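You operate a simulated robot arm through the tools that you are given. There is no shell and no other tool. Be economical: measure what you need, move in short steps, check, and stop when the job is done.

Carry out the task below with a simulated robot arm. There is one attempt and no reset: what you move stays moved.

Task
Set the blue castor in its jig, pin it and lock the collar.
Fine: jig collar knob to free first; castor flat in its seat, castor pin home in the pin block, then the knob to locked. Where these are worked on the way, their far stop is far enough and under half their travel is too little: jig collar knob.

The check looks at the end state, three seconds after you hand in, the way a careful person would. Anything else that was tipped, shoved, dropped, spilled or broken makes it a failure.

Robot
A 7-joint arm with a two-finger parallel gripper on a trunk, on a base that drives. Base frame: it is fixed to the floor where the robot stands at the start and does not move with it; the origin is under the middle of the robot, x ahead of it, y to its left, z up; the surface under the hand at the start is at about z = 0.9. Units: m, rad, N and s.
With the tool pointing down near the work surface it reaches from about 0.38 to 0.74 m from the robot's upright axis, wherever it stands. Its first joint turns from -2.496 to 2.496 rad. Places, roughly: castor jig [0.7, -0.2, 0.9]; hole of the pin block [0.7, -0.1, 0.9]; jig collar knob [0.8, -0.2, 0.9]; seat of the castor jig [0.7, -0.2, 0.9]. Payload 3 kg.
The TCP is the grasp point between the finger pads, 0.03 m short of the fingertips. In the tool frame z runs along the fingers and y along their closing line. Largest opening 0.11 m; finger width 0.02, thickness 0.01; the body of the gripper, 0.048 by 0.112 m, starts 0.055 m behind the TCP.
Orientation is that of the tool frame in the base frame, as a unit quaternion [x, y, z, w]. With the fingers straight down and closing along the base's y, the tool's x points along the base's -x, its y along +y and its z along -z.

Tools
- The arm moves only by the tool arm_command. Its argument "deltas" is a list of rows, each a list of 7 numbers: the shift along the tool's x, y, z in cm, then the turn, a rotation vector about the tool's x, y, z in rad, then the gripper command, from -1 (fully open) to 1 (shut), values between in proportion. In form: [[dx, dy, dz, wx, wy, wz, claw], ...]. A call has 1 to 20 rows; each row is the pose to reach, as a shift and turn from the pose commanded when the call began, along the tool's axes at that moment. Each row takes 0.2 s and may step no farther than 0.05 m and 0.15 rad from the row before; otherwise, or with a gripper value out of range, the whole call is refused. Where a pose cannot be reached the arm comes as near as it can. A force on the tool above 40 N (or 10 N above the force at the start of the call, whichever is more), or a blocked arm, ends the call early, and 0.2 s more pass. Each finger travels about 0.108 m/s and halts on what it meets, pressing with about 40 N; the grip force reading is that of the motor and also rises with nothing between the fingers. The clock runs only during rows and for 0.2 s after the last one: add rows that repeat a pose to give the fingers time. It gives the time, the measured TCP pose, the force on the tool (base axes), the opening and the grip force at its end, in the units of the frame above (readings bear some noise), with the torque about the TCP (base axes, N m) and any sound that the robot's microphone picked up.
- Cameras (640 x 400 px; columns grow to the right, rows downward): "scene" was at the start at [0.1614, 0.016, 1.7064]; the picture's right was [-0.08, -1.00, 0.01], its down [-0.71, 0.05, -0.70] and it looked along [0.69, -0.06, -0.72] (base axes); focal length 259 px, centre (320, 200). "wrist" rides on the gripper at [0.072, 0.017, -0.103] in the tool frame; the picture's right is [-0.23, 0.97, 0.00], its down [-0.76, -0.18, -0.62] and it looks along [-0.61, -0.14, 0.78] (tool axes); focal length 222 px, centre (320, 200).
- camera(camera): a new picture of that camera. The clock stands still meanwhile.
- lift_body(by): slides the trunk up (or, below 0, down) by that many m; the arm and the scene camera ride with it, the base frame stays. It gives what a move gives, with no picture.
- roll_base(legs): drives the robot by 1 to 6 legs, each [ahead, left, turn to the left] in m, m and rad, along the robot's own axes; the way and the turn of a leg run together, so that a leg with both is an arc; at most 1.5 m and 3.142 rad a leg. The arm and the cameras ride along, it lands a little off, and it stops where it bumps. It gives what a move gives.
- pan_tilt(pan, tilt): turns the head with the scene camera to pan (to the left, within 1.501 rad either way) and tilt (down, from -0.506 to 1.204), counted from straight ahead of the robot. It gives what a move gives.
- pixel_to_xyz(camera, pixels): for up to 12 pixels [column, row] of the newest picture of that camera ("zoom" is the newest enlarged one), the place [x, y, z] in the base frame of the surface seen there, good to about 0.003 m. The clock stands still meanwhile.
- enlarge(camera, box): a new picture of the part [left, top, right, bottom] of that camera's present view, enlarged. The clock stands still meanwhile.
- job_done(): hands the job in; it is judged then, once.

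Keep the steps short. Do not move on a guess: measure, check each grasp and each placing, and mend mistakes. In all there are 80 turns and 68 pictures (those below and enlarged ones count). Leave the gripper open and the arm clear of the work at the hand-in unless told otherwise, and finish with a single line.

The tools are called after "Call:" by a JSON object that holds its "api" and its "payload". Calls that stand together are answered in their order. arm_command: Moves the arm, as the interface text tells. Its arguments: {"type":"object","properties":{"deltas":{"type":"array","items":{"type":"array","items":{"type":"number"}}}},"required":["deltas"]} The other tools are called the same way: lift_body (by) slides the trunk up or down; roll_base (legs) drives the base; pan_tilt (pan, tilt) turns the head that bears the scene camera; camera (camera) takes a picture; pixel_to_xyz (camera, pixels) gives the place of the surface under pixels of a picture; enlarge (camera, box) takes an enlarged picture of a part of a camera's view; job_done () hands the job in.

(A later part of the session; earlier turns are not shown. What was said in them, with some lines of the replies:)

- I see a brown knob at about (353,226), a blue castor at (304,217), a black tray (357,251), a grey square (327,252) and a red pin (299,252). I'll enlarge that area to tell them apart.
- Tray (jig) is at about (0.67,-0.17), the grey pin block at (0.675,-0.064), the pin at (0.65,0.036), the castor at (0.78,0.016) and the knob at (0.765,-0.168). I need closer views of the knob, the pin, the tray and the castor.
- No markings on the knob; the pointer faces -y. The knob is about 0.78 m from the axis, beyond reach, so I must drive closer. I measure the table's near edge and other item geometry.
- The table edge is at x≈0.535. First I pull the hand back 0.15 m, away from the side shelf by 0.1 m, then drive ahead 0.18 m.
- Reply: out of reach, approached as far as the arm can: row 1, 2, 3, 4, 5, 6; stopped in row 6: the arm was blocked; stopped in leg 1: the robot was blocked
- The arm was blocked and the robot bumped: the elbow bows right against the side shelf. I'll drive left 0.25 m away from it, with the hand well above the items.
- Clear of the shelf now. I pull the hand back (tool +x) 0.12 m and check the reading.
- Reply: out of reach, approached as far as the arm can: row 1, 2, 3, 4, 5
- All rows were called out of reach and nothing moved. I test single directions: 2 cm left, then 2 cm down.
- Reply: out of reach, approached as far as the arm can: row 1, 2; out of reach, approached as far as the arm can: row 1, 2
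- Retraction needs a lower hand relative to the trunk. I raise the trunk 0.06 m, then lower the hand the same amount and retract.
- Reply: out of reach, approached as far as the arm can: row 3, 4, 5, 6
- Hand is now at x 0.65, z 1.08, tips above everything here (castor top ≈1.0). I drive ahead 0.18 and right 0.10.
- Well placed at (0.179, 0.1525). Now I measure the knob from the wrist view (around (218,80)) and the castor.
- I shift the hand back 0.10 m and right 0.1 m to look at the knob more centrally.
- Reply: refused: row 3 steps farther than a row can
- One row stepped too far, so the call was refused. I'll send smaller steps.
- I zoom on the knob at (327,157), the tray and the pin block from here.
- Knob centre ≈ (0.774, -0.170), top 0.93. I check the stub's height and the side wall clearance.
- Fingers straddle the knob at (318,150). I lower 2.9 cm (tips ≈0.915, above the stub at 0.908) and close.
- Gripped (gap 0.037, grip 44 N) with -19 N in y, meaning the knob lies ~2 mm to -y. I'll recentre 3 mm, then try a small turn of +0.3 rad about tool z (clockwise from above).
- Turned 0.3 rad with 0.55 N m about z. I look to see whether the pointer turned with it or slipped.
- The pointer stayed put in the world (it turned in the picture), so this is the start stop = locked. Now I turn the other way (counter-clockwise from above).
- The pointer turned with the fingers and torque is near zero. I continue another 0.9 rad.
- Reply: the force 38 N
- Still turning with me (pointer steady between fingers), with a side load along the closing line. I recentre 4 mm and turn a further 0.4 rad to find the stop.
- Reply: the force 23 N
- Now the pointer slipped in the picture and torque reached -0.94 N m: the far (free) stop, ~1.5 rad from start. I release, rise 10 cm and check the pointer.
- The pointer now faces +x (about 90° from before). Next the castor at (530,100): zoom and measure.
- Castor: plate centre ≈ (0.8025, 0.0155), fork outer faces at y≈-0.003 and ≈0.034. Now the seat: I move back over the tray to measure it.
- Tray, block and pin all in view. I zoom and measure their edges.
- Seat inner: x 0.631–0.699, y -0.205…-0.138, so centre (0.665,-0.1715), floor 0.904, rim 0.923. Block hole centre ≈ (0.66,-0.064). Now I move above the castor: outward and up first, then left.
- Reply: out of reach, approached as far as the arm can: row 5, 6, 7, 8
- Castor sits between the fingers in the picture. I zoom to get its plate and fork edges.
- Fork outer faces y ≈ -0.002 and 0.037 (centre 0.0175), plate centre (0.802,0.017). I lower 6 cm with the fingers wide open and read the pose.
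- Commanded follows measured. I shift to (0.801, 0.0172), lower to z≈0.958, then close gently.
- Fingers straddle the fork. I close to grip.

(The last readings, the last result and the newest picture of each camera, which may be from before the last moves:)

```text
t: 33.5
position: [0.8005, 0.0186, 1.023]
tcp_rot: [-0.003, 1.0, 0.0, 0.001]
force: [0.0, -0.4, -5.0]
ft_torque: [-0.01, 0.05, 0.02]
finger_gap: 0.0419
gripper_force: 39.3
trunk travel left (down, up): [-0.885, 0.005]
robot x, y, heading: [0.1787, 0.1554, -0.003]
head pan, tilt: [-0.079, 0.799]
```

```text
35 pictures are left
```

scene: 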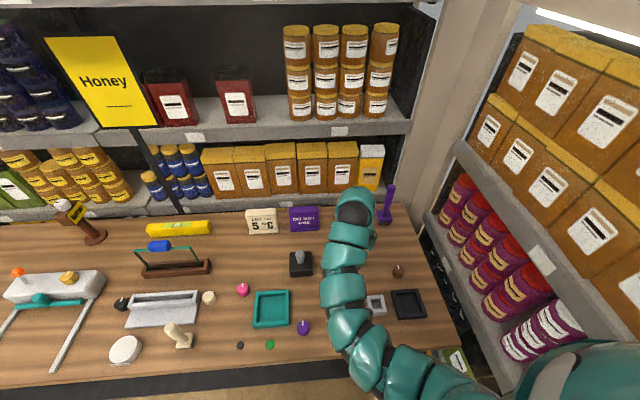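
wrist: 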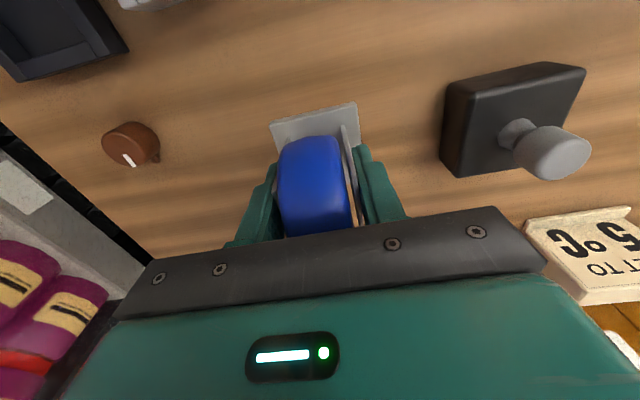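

Held: weight 5 N, gap 0.042. I measure the plate while held for its offset and level.

Call:
{"api": "pixel_to_xyz", "payload": {"camera": "wrist", "pixels": [[273, 125], [354, 106], [276, 140], [358, 150], [361, 178], [315, 116]]}}

Call:
{"api": "enlarge", "payload": {"camera": "wrist", "box": [250, 90, 390, 250]}}

```text
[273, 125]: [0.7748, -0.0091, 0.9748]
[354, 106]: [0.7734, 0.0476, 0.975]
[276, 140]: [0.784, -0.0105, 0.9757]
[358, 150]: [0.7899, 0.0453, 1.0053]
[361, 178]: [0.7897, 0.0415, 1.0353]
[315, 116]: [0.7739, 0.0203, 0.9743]
```

```text
2.50 times, centred on (320, 170) of wrist
```

zoom: 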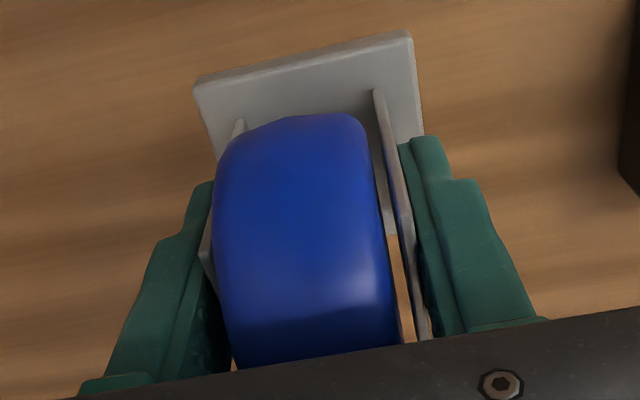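

Plate level, centre offset ≈ +1.5 mm in x from the TCP. I carry it to over the seat at TCP (0.6635,-0.171), keeping height.

Call:
{"api": "arm_command", "payload": {"deltas": [[2, -2.8, 0, 0, 0, 0, 0.5], [4.5, -6.2, 0, 0, 0, 0, 0.5], [7, -9.6, 0, 0, 0, 0, 0.5], [9.5, -13, 0, 0, 0, 0, 0.5], [12, -16.4, 0, 0, 0, 0, 0.5], [13.7, -18.9, 0.3, 0, 0, 0, 0.5], [13.7, -18.9, 0.3, 0, 0, 0, 0.5]]}}

Call:
{"api": "camera", "payload": {"camera": "wrist"}}

```text
t: 35.1
position: [0.6647, -0.1751, 1.0198]
tcp_rot: [-0.004, 1.0, -0.001, 0.001]
force: [0.9, 0.5, -4.1]
ft_torque: [0.01, 0.05, -0.01]
finger_gap: 0.0419
gripper_force: 40.1
trunk travel left (down, up): [-0.885, 0.005]
robot x, y, heading: [0.1762, 0.1497, -0.0]
head pan, tilt: [-0.079, 0.799]
```

```text
33 pictures are left
```

wrist: 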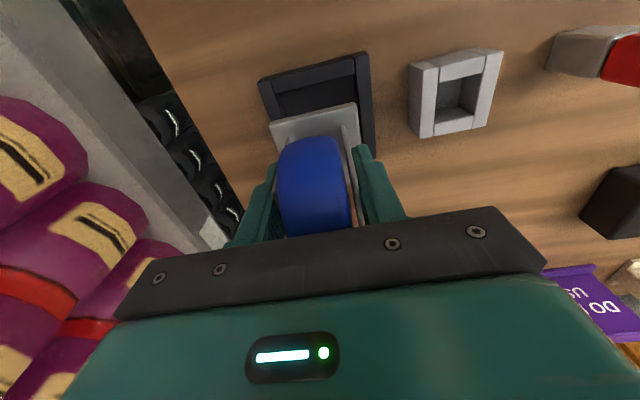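

I check the tray walls against the plate from this view.

Call:
{"api": "enlarge", "payload": {"camera": "wrist", "box": [240, 40, 400, 160]}}

Call:
{"api": "pixel_to_xyz", "payload": {"camera": "wrist", "pixels": [[310, 75], [312, 66], [266, 105], [360, 85], [368, 110], [276, 128], [352, 108], [315, 116], [320, 85], [356, 85], [271, 105]]}}

```text
3.33 times, centred on (320, 100) of wrist
```

zoom: 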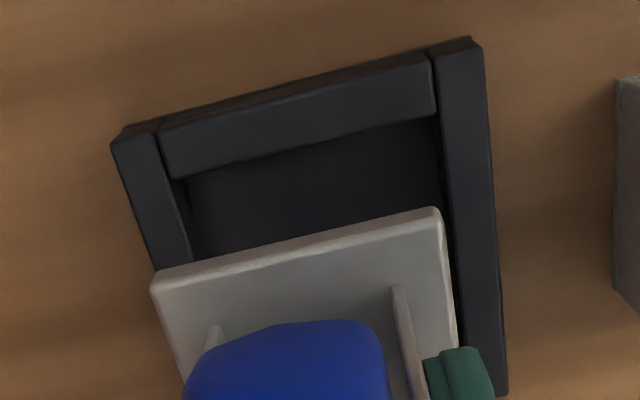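

```text
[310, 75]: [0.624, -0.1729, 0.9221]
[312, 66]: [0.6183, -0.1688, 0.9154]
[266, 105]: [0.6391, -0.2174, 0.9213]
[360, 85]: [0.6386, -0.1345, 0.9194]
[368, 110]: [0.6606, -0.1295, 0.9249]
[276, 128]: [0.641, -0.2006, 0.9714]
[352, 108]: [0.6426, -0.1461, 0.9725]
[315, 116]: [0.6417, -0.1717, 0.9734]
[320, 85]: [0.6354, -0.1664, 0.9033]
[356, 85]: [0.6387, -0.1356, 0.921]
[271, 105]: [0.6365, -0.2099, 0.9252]
```

Plate centre y ≈ -0.1745 versus seat -0.171; x offset ≈ +2.5 mm. I shift +3.5 mm in y, -2 mm in x and lower to just above the floor (z 0.966).

Call:
{"api": "arm_command", "payload": {"deltas": [[0.2, 0.35, 0, 0, 0, 0, 0.5], [0.2, 0.35, 2, 0, 0, 0, 0.5], [0.2, 0.35, 3.5, 0, 0, 0, 0.5], [0.2, 0.35, 3.5, 0, 0, 0, 0.5]]}}

Call:
{"api": "camera", "payload": {"camera": "wrist"}}

Call:
{"api": "enlarge", "payload": {"camera": "wrist", "box": [240, 60, 400, 180]}}

```text
t: 36.1
position: [0.6638, -0.1697, 0.9865]
tcp_rot: [-0.004, 1.0, 0.0, 0.002]
force: [0.0, -0.3, -4.0]
ft_torque: [0.02, 0.03, -0.03]
finger_gap: 0.0418
gripper_force: 39.6
trunk travel left (down, up): [-0.885, 0.005]
robot x, y, heading: [0.1765, 0.1495, -0.003]
head pan, tilt: [-0.079, 0.799]
```

```text
31 pictures are left
```

wrist: 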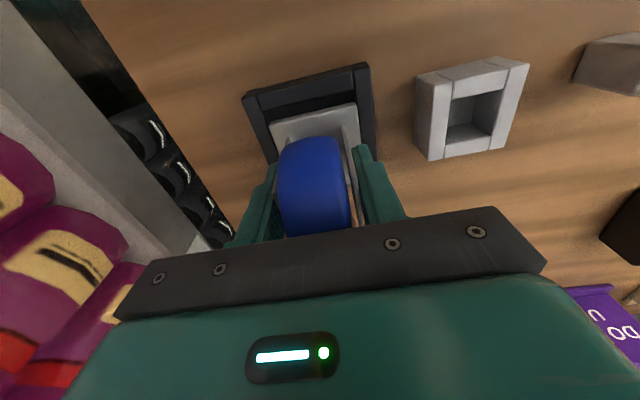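

```text
3.33 times, centred on (320, 120) of wrist
```

zoom: 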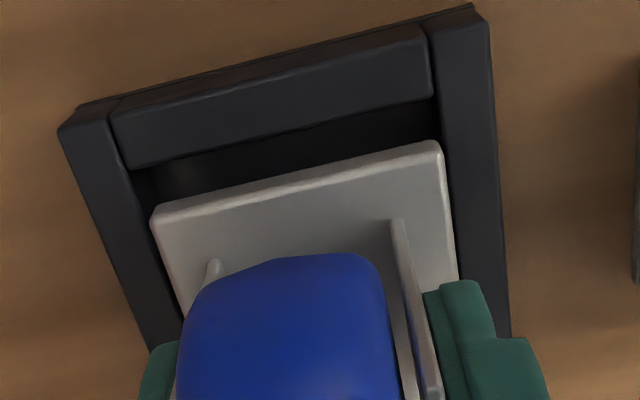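

Closer to the right (+y) wall. I measure edges in the zoom to fine-adjust.

Call:
{"api": "pixel_to_xyz", "payload": {"camera": "zoom", "pixels": [[154, 225], [158, 235], [440, 150], [445, 190], [125, 220], [117, 180], [447, 120], [455, 190], [290, 195], [290, 185], [280, 125], [150, 280]]}}

```text
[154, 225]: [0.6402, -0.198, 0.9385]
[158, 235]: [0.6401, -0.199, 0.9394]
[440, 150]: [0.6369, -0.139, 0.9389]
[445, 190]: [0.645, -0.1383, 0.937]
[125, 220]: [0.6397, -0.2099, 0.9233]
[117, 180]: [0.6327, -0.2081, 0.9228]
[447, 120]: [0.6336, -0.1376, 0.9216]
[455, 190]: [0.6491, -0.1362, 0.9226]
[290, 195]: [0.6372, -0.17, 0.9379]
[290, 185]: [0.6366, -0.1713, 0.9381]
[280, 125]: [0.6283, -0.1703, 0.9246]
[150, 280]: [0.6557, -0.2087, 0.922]
```

Plate centre y -0.1686 vs seat -0.172; x 0.667 vs 0.665. I shift -3.4 mm in y and -2 mm in x, then lower in small steps until it touches down.

Call:
{"api": "arm_command", "payload": {"deltas": [[0.2, -0.34, 0, 0, 0, 0, 0.5], [0.2, -0.34, 1, 0, 0, 0, 0.5], [0.2, -0.34, 1.8, 0, 0, 0, 0.5], [0.2, -0.34, 2.3, 0, 0, 0, 0.5], [0.2, -0.34, 2.6, 0, 0, 0, 0.5], [0.2, -0.34, 2.8, 0, 0, 0, 0.5]]}}

Call:
{"api": "enlarge", "payload": {"camera": "wrist", "box": [240, 60, 400, 180]}}

```text
t: 37.5
position: [0.6608, -0.1709, 0.9599]
tcp_rot: [-0.003, 1.0, -0.003, 0.004]
force: [4.9, -5.0, 34.0]
ft_torque: [0.93, -0.12, -0.03]
finger_gap: 0.0419
gripper_force: 39.5
trunk travel left (down, up): [-0.885, 0.005]
robot x, y, heading: [0.179, 0.1531, 0.001]
head pan, tilt: [-0.079, 0.799]
```

```text
3.33 times, centred on (320, 120) of wrist
```

zoom: 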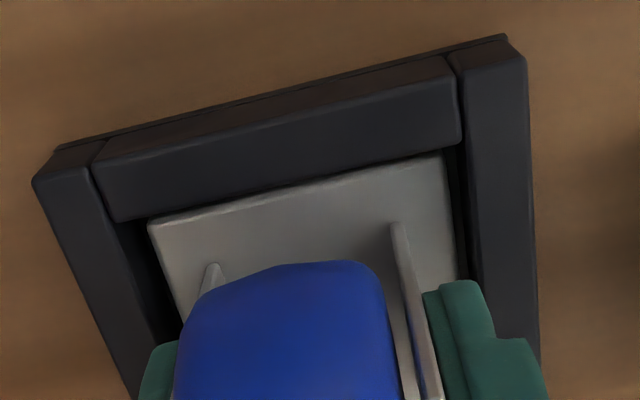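

It is down in the seat (34 N up, z=0.960 as predicted). I ease off 2 mm, open partly, and rise straight up.

Call:
{"api": "arm_command", "payload": {"deltas": [[0, 0, -0.2, 0, 0, 0, 0.5], [0, 0, -0.2, 0, 0, 0, 0.1], [0, 0, -0.2, 0, 0, 0, -0.2], [0, 0, -0.2, 0, 0, 0, -0.3], [0, 0, -0.2, 0, 0, 0, -0.3]]}}

Call:
{"api": "arm_command", "payload": {"deltas": [[0, 0, -3, 0, 0, 0, -0.3], [0, 0, -5.5, 0, 0, 0, -0.3], [-2, 0, -8, 0, 0, 0, -0.3], [-4, 3, -9, 0, 0, 0, -0.3], [-4, 3, -9, 0, 0, 0, -0.3]]}}

Call:
{"api": "camera", "payload": {"camera": "wrist"}}

```text
t: 38.7
position: [0.6613, -0.1713, 0.9593]
tcp_rot: [-0.002, 1.0, 0.0, 0.002]
force: [0.1, -0.7, -0.3]
ft_torque: [-0.01, 0.01, 0.0]
finger_gap: 0.0714
gripper_force: 0.1
trunk travel left (down, up): [-0.885, 0.005]
robot x, y, heading: [0.1769, 0.1515, -0.0]
head pan, tilt: [-0.079, 0.799]
```

```text
t: 39.9
position: [0.7011, -0.1414, 1.0488]
tcp_rot: [-0.003, 1.0, 0.0, 0.001]
force: [-0.7, -1.0, -0.3]
ft_torque: [-0.01, 0.01, 0.0]
finger_gap: 0.0714
gripper_force: 0.0
trunk travel left (down, up): [-0.885, 0.005]
robot x, y, heading: [0.1777, 0.1492, 0.002]
head pan, tilt: [-0.079, 0.799]
```

```text
28 pictures are left
```

wrist: 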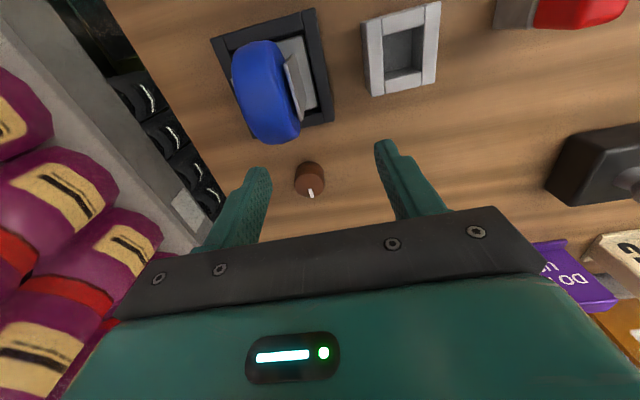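

Castor stands in the tray. I check the plate is flat, and zoom on the block and pin.

Call:
{"api": "enlarge", "payload": {"camera": "wrist", "box": [200, 0, 360, 140]}}

Call:
{"api": "pixel_to_xyz", "payload": {"camera": "zoom", "pixels": [[390, 130], [400, 160], [430, 290], [410, 300], [360, 120], [425, 250], [440, 200]]}}

Call:
{"api": "pixel_to_xyz", "payload": {"camera": "wrist", "pixels": [[376, 52], [384, 80], [400, 17], [432, 30], [429, 60], [402, 78], [400, 88], [402, 45], [530, 8], [560, 12], [417, 60], [372, 30]]}}

```text
2.86 times, centred on (280, 70) of wrist
```

zoom: 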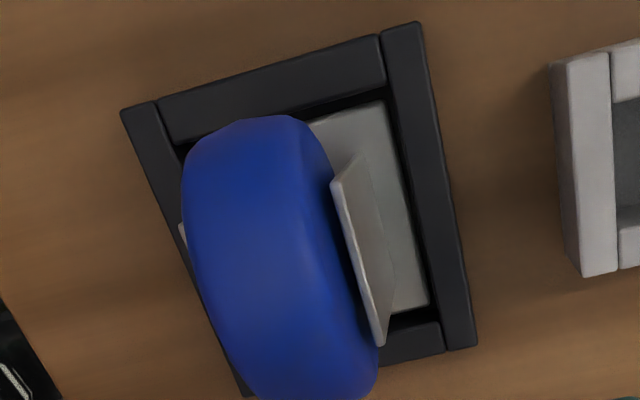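

```text
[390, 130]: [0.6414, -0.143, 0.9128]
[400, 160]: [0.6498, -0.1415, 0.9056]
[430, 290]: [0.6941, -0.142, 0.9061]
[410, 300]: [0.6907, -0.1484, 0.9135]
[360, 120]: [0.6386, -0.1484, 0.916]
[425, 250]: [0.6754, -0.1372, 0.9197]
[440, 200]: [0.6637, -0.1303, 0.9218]
```

```text
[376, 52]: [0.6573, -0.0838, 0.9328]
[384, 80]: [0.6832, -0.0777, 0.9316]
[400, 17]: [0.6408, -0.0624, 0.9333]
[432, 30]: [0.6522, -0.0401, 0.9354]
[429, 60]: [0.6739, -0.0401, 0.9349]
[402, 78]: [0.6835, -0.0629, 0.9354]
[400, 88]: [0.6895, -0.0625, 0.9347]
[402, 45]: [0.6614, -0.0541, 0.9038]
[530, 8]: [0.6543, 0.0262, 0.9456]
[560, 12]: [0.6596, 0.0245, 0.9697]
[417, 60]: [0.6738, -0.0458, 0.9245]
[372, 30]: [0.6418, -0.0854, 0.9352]
```

Castor plate is flat (z≈0.913–0.915 all round), centred. The pin is close to the robot, where height reach is limited, so I move the hand left to between block and pin, then drive back 0.10 m.

Call:
{"api": "arm_command", "payload": {"deltas": [[-1, 3.5, 0, 0, 0, 0, -0.3], [-2, 7, 0, 0, 0, 0, -0.3], [-3, 11, 0, 0, 0, 0, -0.3], [-4, 14, 0, 0, 0, 0, -0.3], [-4, 14, 0, 0, 0, 0, -0.3]]}}

Call:
{"api": "roll_base", "payload": {"legs": [[-0.1, 0, 0]]}}

Call:
{"api": "camera", "payload": {"camera": "wrist"}}

```text
t: 41.1
position: [0.7385, 0.001, 1.0494]
tcp_rot: [-0.002, 1.0, -0.001, 0.002]
force: [-0.3, 0.2, 0.1]
ft_torque: [0.0, 0.01, 0.03]
finger_gap: 0.0716
gripper_force: 0.0
trunk travel left (down, up): [-0.885, 0.005]
robot x, y, heading: [0.1778, 0.1534, -0.001]
head pan, tilt: [-0.079, 0.799]
```

```text
t: 42.2
position: [0.6388, 0.0006, 1.0487]
tcp_rot: [-0.002, 1.0, -0.001, 0.002]
force: [-0.3, 0.4, 0.5]
ft_torque: [-0.04, -0.03, 0.02]
finger_gap: 0.0712
gripper_force: 0.1
trunk travel left (down, up): [-0.885, 0.005]
robot x, y, heading: [0.0741, 0.153, -0.003]
head pan, tilt: [-0.079, 0.799]
```

```text
26 pictures are left
```

wrist: 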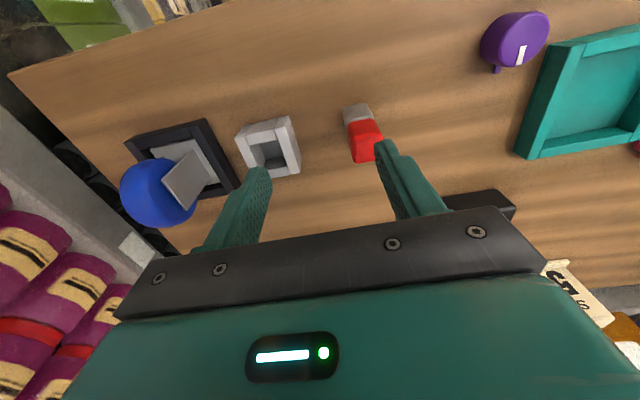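

Good view of block (270,147) and pin (363,135). I zoom and measure both.

Call:
{"api": "enlarge", "payload": {"camera": "wrist", "box": [230, 90, 390, 190]}}

Call:
{"api": "pixel_to_xyz", "payload": {"camera": "zoom", "pixels": [[480, 150], [590, 130], [490, 250], [600, 230], [540, 200], [460, 70], [550, 60], [490, 120]]}}

Call:
{"api": "pixel_to_xyz", "payload": {"camera": "zoom", "pixels": [[60, 220], [80, 210], [140, 175], [130, 150], [240, 230], [255, 200], [180, 320], [185, 335], [160, 250], [40, 180], [220, 130]]}}

```text
4.00 times, centred on (310, 140) of wrist
```

zoom: 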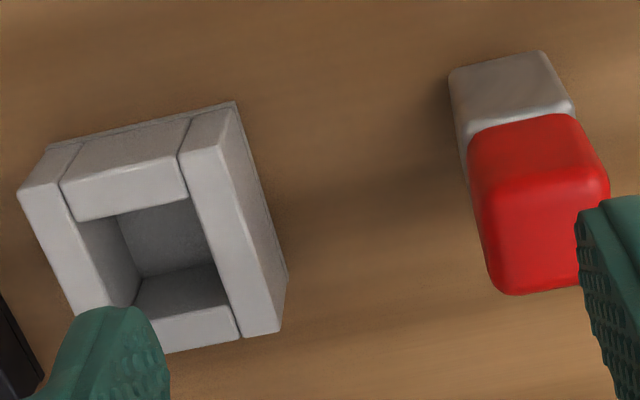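

```text
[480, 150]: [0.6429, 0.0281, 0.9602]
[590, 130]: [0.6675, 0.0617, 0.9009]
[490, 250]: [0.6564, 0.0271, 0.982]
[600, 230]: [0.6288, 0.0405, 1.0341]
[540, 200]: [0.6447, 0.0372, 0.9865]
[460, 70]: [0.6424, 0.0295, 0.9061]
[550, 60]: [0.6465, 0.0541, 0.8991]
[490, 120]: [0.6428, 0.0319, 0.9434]
```

```text
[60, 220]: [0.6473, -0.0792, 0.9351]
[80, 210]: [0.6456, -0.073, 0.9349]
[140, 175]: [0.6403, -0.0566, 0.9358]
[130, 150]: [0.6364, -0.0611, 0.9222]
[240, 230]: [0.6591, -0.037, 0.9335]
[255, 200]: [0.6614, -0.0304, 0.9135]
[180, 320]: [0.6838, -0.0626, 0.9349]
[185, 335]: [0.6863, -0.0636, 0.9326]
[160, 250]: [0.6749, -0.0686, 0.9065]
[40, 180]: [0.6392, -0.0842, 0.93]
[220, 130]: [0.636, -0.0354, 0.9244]
```

I query the hole's inner edges and the pin's head edges more finely from the same zoom.

Call:
{"api": "pixel_to_xyz", "payload": {"camera": "zoom", "pixels": [[82, 255], [70, 225], [78, 275], [218, 250], [200, 200], [212, 250], [120, 203], [165, 192], [170, 318], [210, 311]]}}

Call:
{"api": "pixel_to_xyz", "payload": {"camera": "zoom", "pixels": [[480, 200], [495, 200], [475, 160], [580, 130], [590, 150], [530, 120], [530, 135], [510, 280], [560, 270], [460, 110], [550, 90], [500, 80]]}}

```text
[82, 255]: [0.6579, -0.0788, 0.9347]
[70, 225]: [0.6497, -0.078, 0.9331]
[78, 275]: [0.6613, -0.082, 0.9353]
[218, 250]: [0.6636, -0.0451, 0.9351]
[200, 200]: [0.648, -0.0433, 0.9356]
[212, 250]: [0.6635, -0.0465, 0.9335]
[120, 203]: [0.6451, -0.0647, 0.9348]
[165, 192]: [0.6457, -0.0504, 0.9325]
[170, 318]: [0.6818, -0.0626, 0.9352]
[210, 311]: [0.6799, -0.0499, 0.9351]
```

```text
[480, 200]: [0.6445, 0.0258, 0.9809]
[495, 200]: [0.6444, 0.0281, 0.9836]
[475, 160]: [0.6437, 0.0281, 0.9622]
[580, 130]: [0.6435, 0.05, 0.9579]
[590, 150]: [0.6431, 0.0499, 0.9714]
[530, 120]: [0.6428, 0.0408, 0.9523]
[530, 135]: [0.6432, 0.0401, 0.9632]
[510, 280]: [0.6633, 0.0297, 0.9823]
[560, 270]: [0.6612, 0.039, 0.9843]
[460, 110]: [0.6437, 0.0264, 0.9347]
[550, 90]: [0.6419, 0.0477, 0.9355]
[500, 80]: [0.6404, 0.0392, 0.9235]
```

Hole: x 0.646–0.681, y -0.0775…-0.0465 → centre (0.6635,-0.062), width ≈0.031. Pin ≈0.026 square, centre (0.655,0.039), top 0.987. I move above it and lower partway.

Call:
{"api": "arm_command", "payload": {"deltas": [[-1.6, 3.85, 0, 0, 0, 0, -0.3], [-1.6, 3.85, 2, 0, 0, 0, -0.3], [-1.6, 3.85, 3, 0, 0, 0, -0.3], [-1.6, 3.85, 3, 0, 0, 0, -0.3]]}}

Call:
{"api": "camera", "payload": {"camera": "wrist"}}

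```text
t: 43.2
position: [0.6565, 0.0387, 1.0196]
tcp_rot: [-0.003, 1.0, 0.001, 0.002]
force: [-0.6, 0.0, 0.4]
ft_torque: [0.02, 0.01, 0.03]
finger_gap: 0.0716
gripper_force: 0.1
trunk travel left (down, up): [-0.885, 0.005]
robot x, y, heading: [0.0787, 0.1513, 0.0]
head pan, tilt: [-0.079, 0.799]
```

```text
24 pictures are left
```

wrist: 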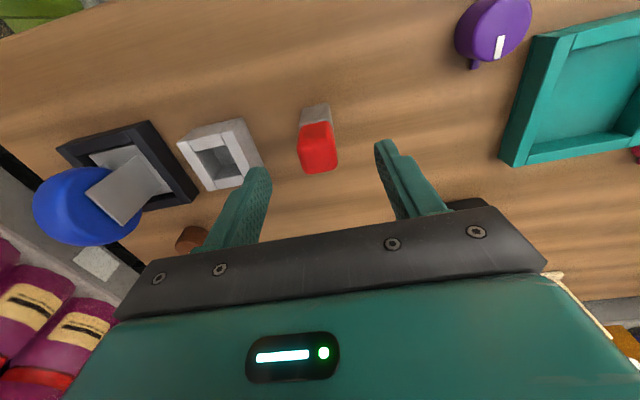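

Pin (317,150) is midway between the fingers. I lower 4.8 cm and close.

Call:
{"api": "arm_command", "payload": {"deltas": [[0, 0, 2.5, 0, 0, 0, -0.3], [0, 0, 4.8, 0, 0, 0, -0.3], [0, 0, 4.8, 0, 0, 0, -0.3]]}}

Call:
{"api": "arm_command", "payload": {"deltas": [[0, 0, 0, 0, 0, 0, 0.1], [0, 0, 0, 0, 0, 0, 0.4], [0, 0, 0, 0, 0, 0, 0.7], [0, 0, 0, 0, 0, 0, 0.7], [0, 0, 0, 0, 0, 0, 0.7]]}}

Call:
{"api": "camera", "payload": {"camera": "wrist"}}

```text
t: 44.0
position: [0.6562, 0.0399, 0.9725]
tcp_rot: [-0.002, 1.0, 0.0, 0.002]
force: [0.3, 0.1, -0.4]
ft_torque: [-0.01, -0.03, -0.03]
finger_gap: 0.072
gripper_force: 0.0
trunk travel left (down, up): [-0.885, 0.005]
robot x, y, heading: [0.0755, 0.1544, 0.001]
head pan, tilt: [-0.079, 0.799]
```

```text
t: 45.2
position: [0.6555, 0.0406, 0.9719]
tcp_rot: [-0.002, 1.0, 0.0, 0.001]
force: [0.3, -0.5, 0.0]
ft_torque: [0.0, -0.02, 0.02]
finger_gap: 0.0265
gripper_force: 39.6
trunk travel left (down, up): [-0.885, 0.005]
robot x, y, heading: [0.0766, 0.1501, -0.001]
head pan, tilt: [-0.079, 0.799]
```

```text
23 pictures are left
```

wrist: 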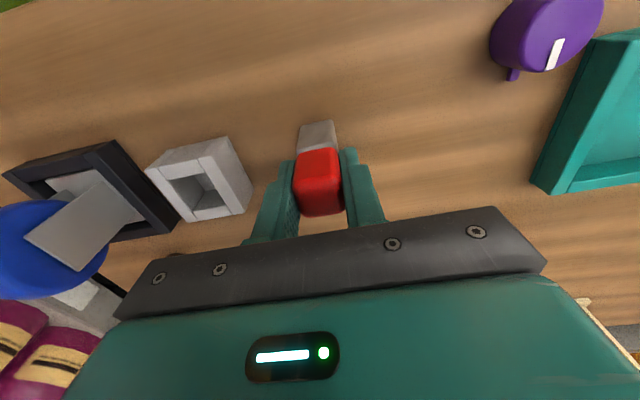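

Gripped (0.0265 wide). I lift 6 cm and check it hangs square.

Call:
{"api": "arm_command", "payload": {"deltas": [[0, 0, -2, 0, 0, 0, 0.7], [0, 0, -4, 0, 0, 0, 0.7], [0, 0, -6, 0, 0, 0, 0.7], [0, 0, -6, 0, 0, 0, 0.7]]}}

Call:
{"api": "enlarge", "payload": {"camera": "wrist", "box": [260, 100, 380, 230]}}

Call:
{"api": "pixel_to_xyz", "payload": {"camera": "wrist", "pixels": [[300, 128], [335, 126], [318, 126], [303, 145], [333, 143], [300, 155], [338, 155]]}}

```text
t: 46.2
position: [0.6542, 0.04, 1.0292]
tcp_rot: [-0.002, 1.0, -0.001, 0.002]
force: [0.0, 0.0, -0.6]
ft_torque: [-0.03, 0.01, 0.03]
finger_gap: 0.0268
gripper_force: 40.3
trunk travel left (down, up): [-0.885, 0.005]
robot x, y, heading: [0.0784, 0.1519, 0.002]
head pan, tilt: [-0.079, 0.799]
```

```text
3.08 times, centred on (320, 165) of wrist
```

zoom: 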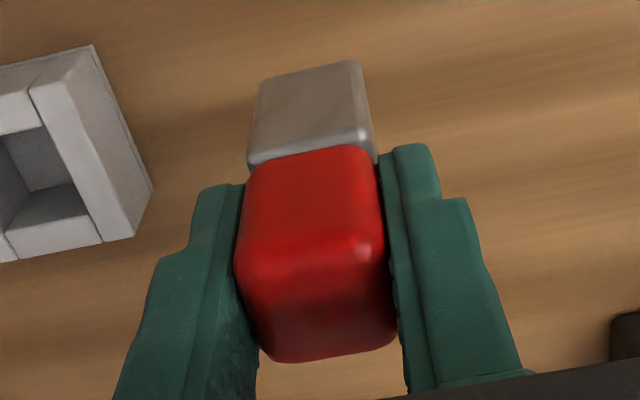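

```text
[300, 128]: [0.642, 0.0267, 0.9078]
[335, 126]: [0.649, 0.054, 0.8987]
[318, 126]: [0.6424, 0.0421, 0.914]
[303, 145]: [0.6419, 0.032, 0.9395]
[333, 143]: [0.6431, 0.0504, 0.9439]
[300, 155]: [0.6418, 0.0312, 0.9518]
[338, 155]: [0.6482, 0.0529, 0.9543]
```

The pin is lifted and square. I carry it over the hole at TCP (0.6635,-0.062).

Call:
{"api": "arm_command", "payload": {"deltas": [[-0.3, -3.4, 0, 0, 0, 0, 0.7], [-0.6, -6.8, 0, 0, 0, 0, 0.7], [-0.93, -10.2, 0, 0, 0, 0, 0.7], [-0.93, -10.2, 0, 0, 0, 0, 0.7]]}}

Call:
{"api": "camera", "payload": {"camera": "wrist"}}

Call:
{"api": "enlarge", "payload": {"camera": "wrist", "box": [260, 60, 380, 160]}}

```text
t: 47.2
position: [0.663, -0.0612, 1.0314]
tcp_rot: [-0.002, 1.0, -0.001, 0.002]
force: [0.4, -0.2, -0.6]
ft_torque: [-0.04, 0.01, -0.02]
finger_gap: 0.0265
gripper_force: 40.1
trunk travel left (down, up): [-0.885, 0.005]
robot x, y, heading: [0.0774, 0.1495, 0.003]
head pan, tilt: [-0.079, 0.799]
```

```text
21 pictures are left
```

wrist: 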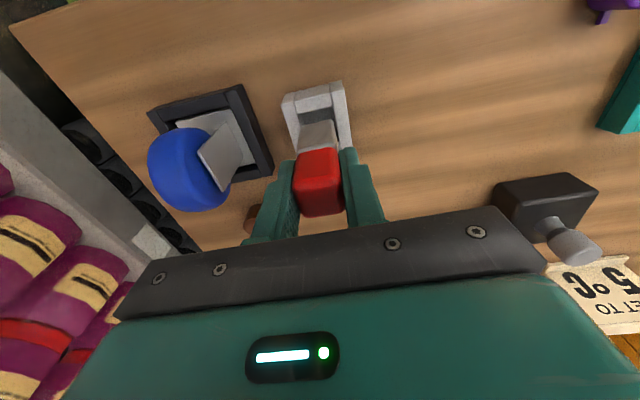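

```text
4.00 times, centred on (320, 110) of wrist
```

zoom: 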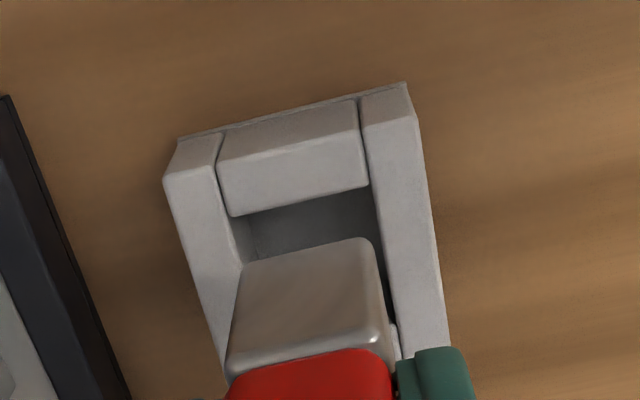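

Pin bottom is seen above the hole. I measure pin and hole edges here.

Call:
{"api": "pixel_to_xyz", "payload": {"camera": "zoom", "pixels": [[245, 275], [240, 310], [370, 250], [375, 290], [310, 255], [305, 290], [218, 240], [225, 280], [375, 200], [385, 250], [300, 195], [300, 200]]}}

```text
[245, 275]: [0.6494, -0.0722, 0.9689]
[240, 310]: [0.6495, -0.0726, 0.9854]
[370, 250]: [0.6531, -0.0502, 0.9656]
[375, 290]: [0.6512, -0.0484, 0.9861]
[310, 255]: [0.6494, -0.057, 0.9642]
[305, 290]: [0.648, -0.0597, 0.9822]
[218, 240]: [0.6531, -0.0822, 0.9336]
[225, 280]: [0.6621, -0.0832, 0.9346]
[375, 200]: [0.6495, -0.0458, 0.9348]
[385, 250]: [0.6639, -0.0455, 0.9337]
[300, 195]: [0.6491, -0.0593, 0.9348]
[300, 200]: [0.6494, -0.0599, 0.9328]
```

Pin centre ≈ (0.662,-0.061), hole ≈ (0.664,-0.062). I shift +2 mm x, -1 mm y, lower to just above the rim and look again.

Call:
{"api": "arm_command", "payload": {"deltas": [[-0.2, -0.12, 0, 0, 0, 0, 0.7], [-0.2, -0.12, 1, 0, 0, 0, 0.7], [-0.2, -0.12, 2, 0, 0, 0, 0.7], [-0.2, -0.12, 2, 0, 0, 0, 0.7]]}}

Call:
{"api": "enlarge", "payload": {"camera": "wrist", "box": [260, 80, 380, 180]}}

Call:
{"api": "pixel_to_xyz", "payload": {"camera": "zoom", "pixels": [[300, 180], [300, 160], [220, 230], [380, 180], [310, 210], [250, 225], [365, 200]]}}

```text
t: 48.2
position: [0.6668, -0.0631, 1.0101]
tcp_rot: [-0.002, 1.0, 0.0, 0.002]
force: [-0.5, 0.0, -1.3]
ft_torque: [0.03, 0.04, -0.01]
finger_gap: 0.0266
gripper_force: 39.9
trunk travel left (down, up): [-0.885, 0.005]
robot x, y, heading: [0.0765, 0.1519, 0.001]
head pan, tilt: [-0.079, 0.799]
```

```text
4.00 times, centred on (320, 130) of wrist
```

zoom: 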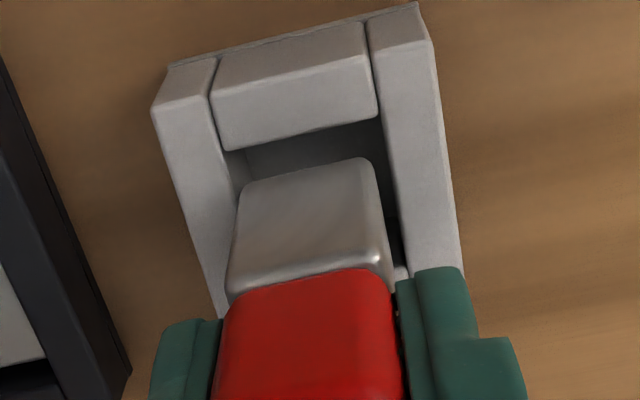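

```text
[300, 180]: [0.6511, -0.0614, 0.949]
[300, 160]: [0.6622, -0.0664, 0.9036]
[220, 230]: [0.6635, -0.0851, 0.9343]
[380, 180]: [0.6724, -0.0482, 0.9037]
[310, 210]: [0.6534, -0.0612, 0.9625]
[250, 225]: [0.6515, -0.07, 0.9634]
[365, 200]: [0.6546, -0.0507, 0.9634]
```

Bottom is just above the rim: gaps look like ~7 mm near / 2.5 mm far, and left 8 px / right 21 px. I shift -2 mm x, +1.3 mm y and lower gently into the hole.

Call:
{"api": "arm_command", "payload": {"deltas": [[0.2, 0.13, 0, 0, 0, 0, 0.7], [0.2, 0.13, 0.4, 0, 0, 0, 0.7], [0.2, 0.13, 0.9, 0, 0, 0, 0.7], [0.2, 0.13, 1.4, 0, 0, 0, 0.7], [0.2, 0.13, 1.9, 0, 0, 0, 0.7], [0.2, 0.13, 2.4, 0, 0, 0, 0.7]]}}

Call:
{"api": "enlarge", "payload": {"camera": "wrist", "box": [260, 80, 380, 180]}}

```text
t: 49.6
position: [0.6647, -0.062, 0.9861]
tcp_rot: [-0.003, 1.0, -0.001, 0.001]
force: [-0.8, -0.1, -1.1]
ft_torque: [-0.03, 0.0, 0.0]
finger_gap: 0.0265
gripper_force: 40.4
trunk travel left (down, up): [-0.885, 0.005]
robot x, y, heading: [0.0768, 0.1551, 0.002]
head pan, tilt: [-0.079, 0.799]
```

```text
4.00 times, centred on (320, 130) of wrist
```

zoom: 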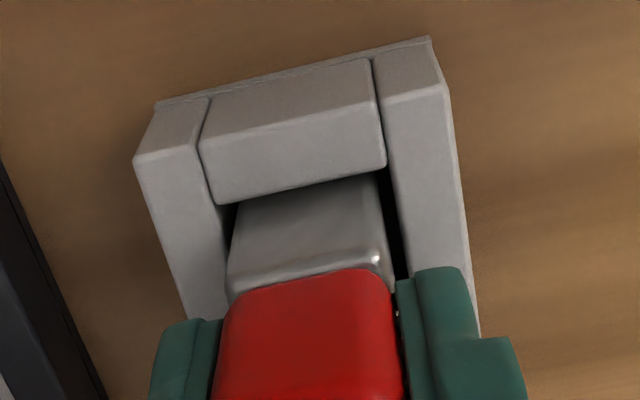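

It is entering freely with no side force (z 0.986). I lower the rest (~1 cm) until it bottoms.

Call:
{"api": "arm_command", "payload": {"deltas": [[0, 0, 0.3, 0, 0, 0, 0.7], [0, 0, 0.6, 0, 0, 0, 0.7], [0, 0, 0.9, 0, 0, 0, 0.7], [0, 0, 1.1, 0, 0, 0, 0.7], [0, 0, 1.25, 0, 0, 0, 0.7]]}}

```text
t: 50.8
position: [0.6644, -0.0634, 0.9762]
tcp_rot: [-0.003, 1.0, -0.001, 0.004]
force: [-2.5, -0.5, 16.2]
ft_torque: [-0.01, 0.4, 0.01]
finger_gap: 0.0267
gripper_force: 40.0
trunk travel left (down, up): [-0.885, 0.005]
robot x, y, heading: [0.0745, 0.1552, -0.004]
head pan, tilt: [-0.079, 0.799]
```

It bottomed at 0.976 (floor 0.904 + 0.072) with 16 N. I release and rise.

Call:
{"api": "arm_command", "payload": {"deltas": [[0, 0, -0.2, 0, 0, 0, 0.7], [0, 0, -0.2, 0, 0, 0, 0.3], [0, 0, -0.2, 0, 0, 0, 0.1], [0, 0, -0.2, 0, 0, 0, 0], [0, 0, -0.2, 0, 0, 0, 0], [0, 0, -3, 0, 0, 0, 0], [0, 0, -6, 0, 0, 0, 0], [0, 0, -7.5, 0, 0, 0, 0], [0, 0, -7.5, 0, 0, 0, 0]]}}

Call:
{"api": "camera", "payload": {"camera": "wrist"}}

Call:
{"api": "pixel_to_xyz", "payload": {"camera": "wrist", "pixels": [[318, 140], [318, 130], [318, 150], [310, 145], [326, 145]]}}

```text
t: 52.8
position: [0.6632, -0.0635, 1.0486]
tcp_rot: [-0.002, 1.0, 0.0, 0.003]
force: [-0.1, -0.3, 0.0]
ft_torque: [0.0, 0.01, 0.02]
finger_gap: 0.0551
gripper_force: 0.2
trunk travel left (down, up): [-0.885, 0.005]
robot x, y, heading: [0.0749, 0.149, -0.0]
head pan, tilt: [-0.079, 0.799]
```

```text
17 pictures are left
```

wrist: 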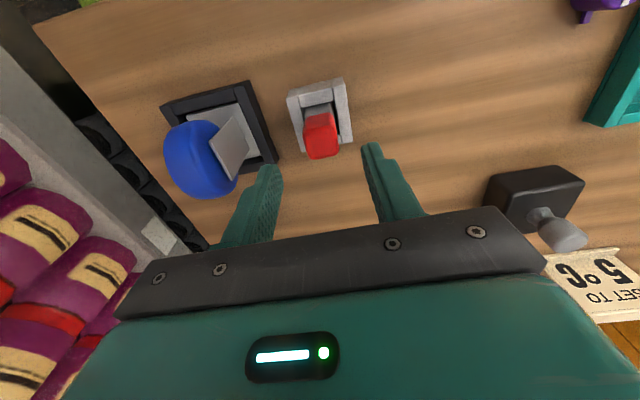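

```text
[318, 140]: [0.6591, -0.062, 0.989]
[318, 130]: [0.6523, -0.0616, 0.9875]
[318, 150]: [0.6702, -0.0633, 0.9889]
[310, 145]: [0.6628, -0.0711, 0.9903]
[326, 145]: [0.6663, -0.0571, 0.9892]
```

Pin upright, top flat at 0.989: home. Now I drive ahead 0.10 m and go to the knob.

Call:
{"api": "roll_base", "payload": {"legs": [[0.1, 0, 0]]}}

Call:
{"api": "camera", "payload": {"camera": "wrist"}}

```text
t: 54.0
position: [0.7641, -0.0619, 1.0483]
tcp_rot: [-0.003, 1.0, -0.001, 0.0]
force: [0.6, -0.3, -0.6]
ft_torque: [0.02, 0.02, 0.0]
finger_gap: 0.0549
gripper_force: 0.1
trunk travel left (down, up): [-0.885, 0.005]
robot x, y, heading: [0.1777, 0.1574, 0.001]
head pan, tilt: [-0.079, 0.799]
```

```text
16 pictures are left
```

wrist: 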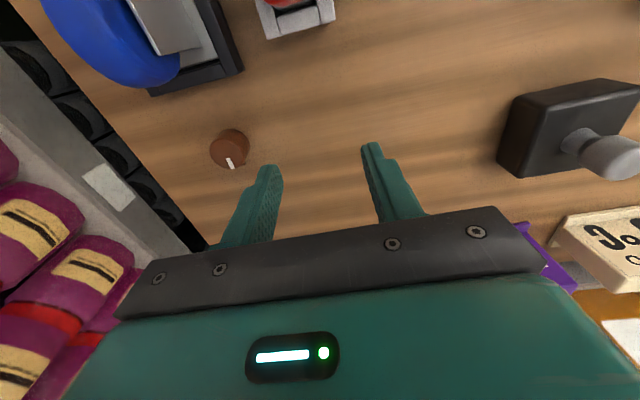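

I move above the knob (0.777,-0.1725) while turning -1.5 rad so the lock turn uses the same wrist range as before.

Call:
{"api": "arm_command", "payload": {"deltas": [[-0.3, -1, 0, 0, 0, -0.14, -0.2], [-0.5, -2, 0, 0, 0, -0.28, -0.2], [-0.7, -3, 0, 0, 0, -0.42, -0.2], [-0.9, -4, 0, 0, 0, -0.56, -0.2], [-1, -5, 0, 0, 0, -0.7, -0.2], [-1.1, -6, 0, 0, 0, -0.84, -0.2], [-1.2, -7, 0, 0, 0, -0.98, -0.2], [-1.3, -8, 0, 0, 0, -1.12, -0.2], [-1.3, -9, 0, 0, 0, -1.26, -0.2], [-1.3, -10, 0, 0, 0, -1.4, -0.2], [-1.3, -11.05, 0, 0, 0, -1.5, -0.2], [-1.3, -11.05, 0, 0, 0, -1.5, -0.2]]}}

Call:
{"api": "camera", "payload": {"camera": "wrist"}}

Call:
{"api": "pixel_to_xyz", "payload": {"camera": "wrist", "pixels": [[305, 110], [318, 120], [330, 110], [318, 100], [318, 110]]}}

```text
t: 56.6
position: [0.7772, -0.1721, 1.0498]
tcp_rot: [-0.685, 0.729, -0.001, 0.002]
force: [-0.6, 0.1, 0.3]
ft_torque: [-0.02, -0.01, 0.03]
finger_gap: 0.0659
gripper_force: 0.0
trunk travel left (down, up): [-0.885, 0.005]
robot x, y, heading: [0.1782, 0.1524, -0.001]
head pan, tilt: [-0.079, 0.799]
```

```text
15 pictures are left
```

wrist: 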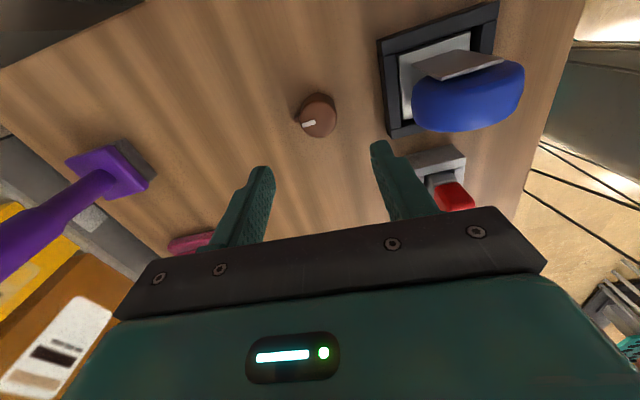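

```text
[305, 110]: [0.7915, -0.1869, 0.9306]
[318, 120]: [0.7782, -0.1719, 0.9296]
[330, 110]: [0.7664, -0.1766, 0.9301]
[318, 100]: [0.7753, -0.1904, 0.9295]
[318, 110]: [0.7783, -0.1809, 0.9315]
```

Knob is centred between the fingers. I lower to z 0.945 and close.

Call:
{"api": "arm_command", "payload": {"deltas": [[0, 0, 4, 0, 0, 0, -0.2], [0, 0, 8, 0, 0, 0, -0.2], [0, 0, 10.5, 0, 0, 0, -0.2], [0, 0, 10.5, 0, 0, 0, -0.2]]}}

Call:
{"api": "arm_command", "payload": {"deltas": [[0, 0, 0, 0, 0, 0, 0.1], [0, 0, 0, 0, 0, 0, 0.4], [0, 0, 0, 0, 0, 0, 0.6], [0, 0, 0, 0, 0, 0, 0.6]]}}

```text
t: 57.6
position: [0.7769, -0.1741, 0.9444]
tcp_rot: [-0.683, 0.73, -0.002, 0.002]
force: [0.1, 0.3, -0.1]
ft_torque: [-0.01, -0.01, 0.0]
finger_gap: 0.0657
gripper_force: 0.1
trunk travel left (down, up): [-0.885, 0.005]
robot x, y, heading: [0.1746, 0.156, 0.002]
head pan, tilt: [-0.079, 0.799]
```

```text
t: 58.6
position: [0.7788, -0.1726, 0.9435]
tcp_rot: [-0.683, 0.73, -0.003, 0.002]
force: [21.7, -3.3, 5.6]
ft_torque: [-0.35, -0.68, -0.03]
finger_gap: 0.037
gripper_force: 44.5
trunk travel left (down, up): [-0.885, 0.005]
robot x, y, heading: [0.1783, 0.1519, 0.003]
head pan, tilt: [-0.079, 0.799]
```

Gripped (0.037, 44 N), knob ~2 mm further +x. I recentre and turn back clockwise, first 0.75 rad.

Call:
{"api": "arm_command", "payload": {"deltas": [[0, -0.25, 0, 0, 0, 0, 0.6], [0, -0.25, 0, 0, 0, 0.12, 0.6], [0, -0.25, 0, 0, 0, 0.24, 0.6], [0, -0.25, 0, 0, 0, 0.36, 0.6], [0, -0.25, 0, 0, 0, 0.48, 0.6], [0, -0.25, 0, 0, 0, 0.6, 0.6], [0, -0.25, 0, 0, 0, 0.75, 0.6], [0, -0.25, 0, 0, 0, 0.75, 0.6]]}}

Call:
{"api": "arm_command", "payload": {"deltas": [[0, 0, 0, 0, 0, 0.12, 0.6], [0, 0, 0, 0, 0, 0.24, 0.6], [0, 0, 0, 0, 0, 0.36, 0.6], [0, 0, 0, 0, 0, 0.48, 0.6], [0, 0, 0, 0, 0, 0.6, 0.6], [0, 0, 0, 0, 0, 0.7, 0.6], [0, 0, 0, 0, 0, 0.7, 0.6]]}}

Call:
{"api": "camera", "payload": {"camera": "wrist"}}

```text
t: 60.4
position: [0.7793, -0.1735, 0.9435]
tcp_rot: [-0.369, 0.929, -0.001, 0.001]
force: [2.8, -1.3, 12.5]
ft_torque: [-0.38, 0.0, -0.03]
finger_gap: 0.0371
gripper_force: 45.1
trunk travel left (down, up): [-0.885, 0.005]
robot x, y, heading: [0.179, 0.1503, -0.002]
head pan, tilt: [-0.079, 0.799]
```

```text
t: 62.0
position: [0.7784, -0.1725, 0.9434]
tcp_rot: [-0.027, 1.0, 0.0, 0.003]
force: [-10.4, 7.3, 6.2]
ft_torque: [0.18, 0.82, 0.01]
finger_gap: 0.037
gripper_force: 45.0
trunk travel left (down, up): [-0.885, 0.005]
robot x, y, heading: [0.1748, 0.155, 0.003]
head pan, tilt: [-0.079, 0.799]
```

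```text
14 pictures are left
```

wrist: 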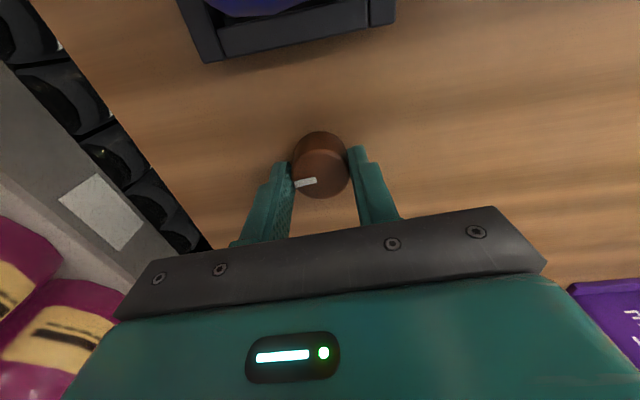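

Pointer follows, torque still ~0. I continue 0.3 rad to meet the lock stop.

Call:
{"api": "arm_command", "payload": {"deltas": [[0, 0, 0, 0, 0, 0.1, 0.6], [0, 0, 0, 0, 0, 0.2, 0.6], [0, 0, 0, 0, 0, 0.3, 0.6], [0, 0, 0, 0, 0, 0.3, 0.6]]}}

Call:
{"api": "camera", "payload": {"camera": "wrist"}}

```text
t: 63.0
position: [0.7804, -0.1725, 0.9449]
tcp_rot: [0.121, 0.993, 0.0, 0.003]
force: [1.2, 7.3, -5.4]
ft_torque: [-0.35, -0.8, 0.52]
finger_gap: 0.0374
gripper_force: 44.7
trunk travel left (down, up): [-0.885, 0.005]
robot x, y, heading: [0.1786, 0.1527, -0.002]
head pan, tilt: [-0.079, 0.799]
```

```text
13 pictures are left
```

wrist: 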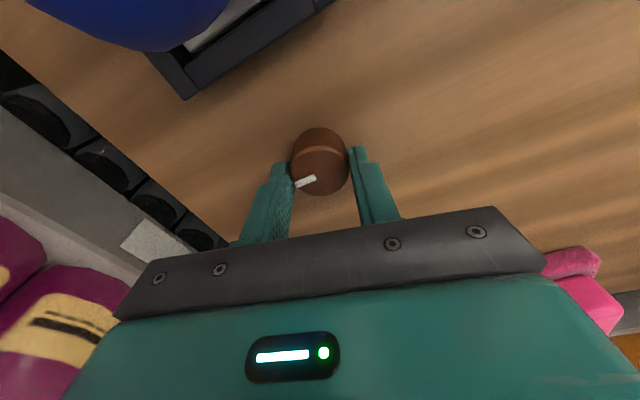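

Torque 0.52 N m as at the original stop and the pointer slipped in the picture: lock stop met. I release, rise, and turn back.

Call:
{"api": "arm_command", "payload": {"deltas": [[0, 0, 0, 0, 0, 0, 0.2], [0, 0, 0, 0, 0, 0, -0.3], [0, 0, 0, 0, 0, 0, -0.3], [0, 0, -4, 0, 0, 0, -0.3], [0, 0, -8, 0, 0, 0, -0.3], [0, 0, -11, 0, 0, -0.12, -0.6], [0, 0, -11, 0, 0, -0.24, -1], [0, 0, -11, 0, 0, -0.24, -1]]}}

Call:
{"api": "arm_command", "payload": {"deltas": [[0, 4, 0, 0, 0, 0, -1], [0, 8, 0, 0, 0, 0, -1], [0, 12, 0, 0, 0, 0, -1], [0, 12, 0, 0, 0, 0, -1]]}}

Call:
{"api": "camera", "payload": {"camera": "wrist"}}

Call:
{"api": "camera", "payload": {"camera": "scene"}}

```text
t: 64.8
position: [0.7785, -0.1731, 1.0549]
tcp_rot: [0.002, 1.0, 0.0, 0.001]
force: [0.4, 0.5, -0.4]
ft_torque: [0.02, -0.04, -0.01]
finger_gap: 0.1098
gripper_force: 0.0
trunk travel left (down, up): [-0.885, 0.005]
robot x, y, heading: [0.1762, 0.1566, 0.005]
head pan, tilt: [-0.079, 0.799]
```

```text
t: 65.8
position: [0.7781, -0.0545, 1.0505]
tcp_rot: [0.003, 1.0, 0.001, 0.001]
force: [-1.0, -0.2, 0.2]
ft_torque: [0.02, 0.02, 0.04]
finger_gap: 0.1101
gripper_force: 0.0
trunk travel left (down, up): [-0.885, 0.005]
robot x, y, heading: [0.1769, 0.1534, -0.003]
head pan, tilt: [-0.079, 0.799]
```

```text
12 pictures are left
```

wrist: 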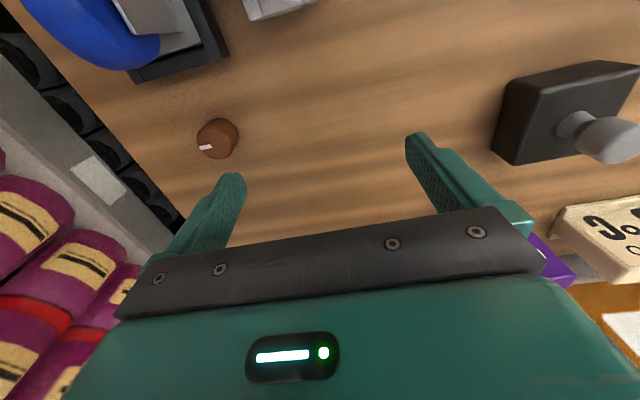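

```text
11 pictures are left
```

scene: 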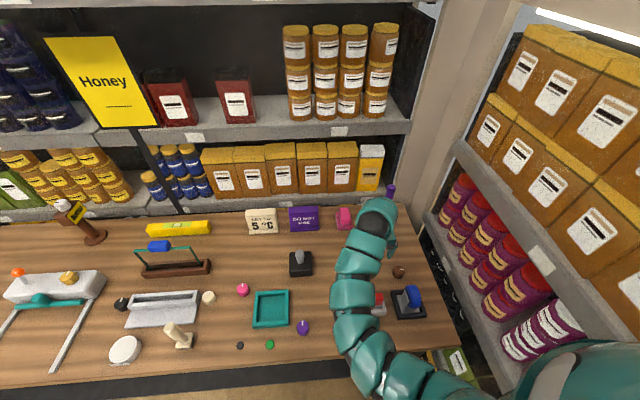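

The pointer faces -y again as at the start. Final check by zooming on the jig, pin and knob.

Call:
{"api": "enlarge", "payload": {"camera": "scene", "box": [365, 255, 445, 325]}}

Call:
{"api": "enlarge", "payload": {"camera": "wrist", "box": [180, 105, 260, 165]}}

Call:
{"api": "enlarge", "payload": {"camera": "scene", "box": [400, 60, 640, 370]}}

```text
5.71 times, centred on (405, 290) of scene
```

zoom: 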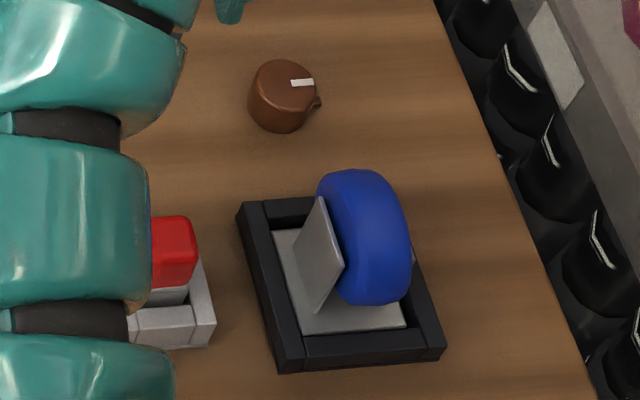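

```text
6.67 times, centred on (220, 135) of wrist
```

zoom: 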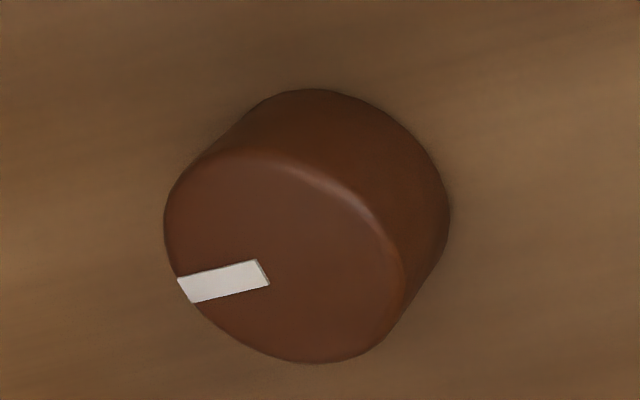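

```text
1.29 times, centred on (520, 215) of scene
```

zoom: 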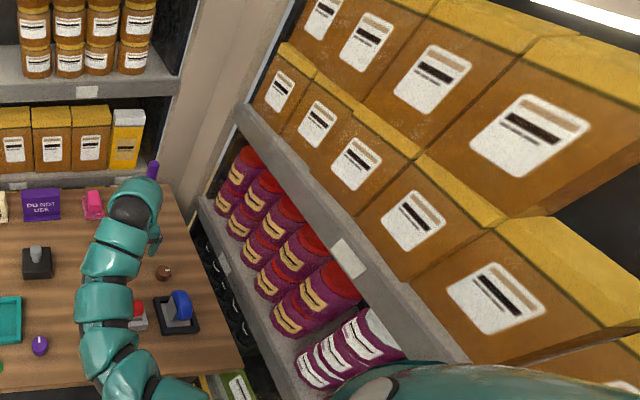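

The castor is flat in its seat, the pin is home, the knob is back on its locked stop, and the gripper is open and clear. I hand in.

Call:
{"api": "job_done", "payload": {}}

```text
The job is handed in.
```

I set the blue castor flat in its jig, put the pin home in its block and turned the collar knob to its far stop and back; the knob has no markings, so I took its starting stop as locked. Early on, the arm's elbow pressed against the side shelf; the jars look undisturbed in the last pictures.
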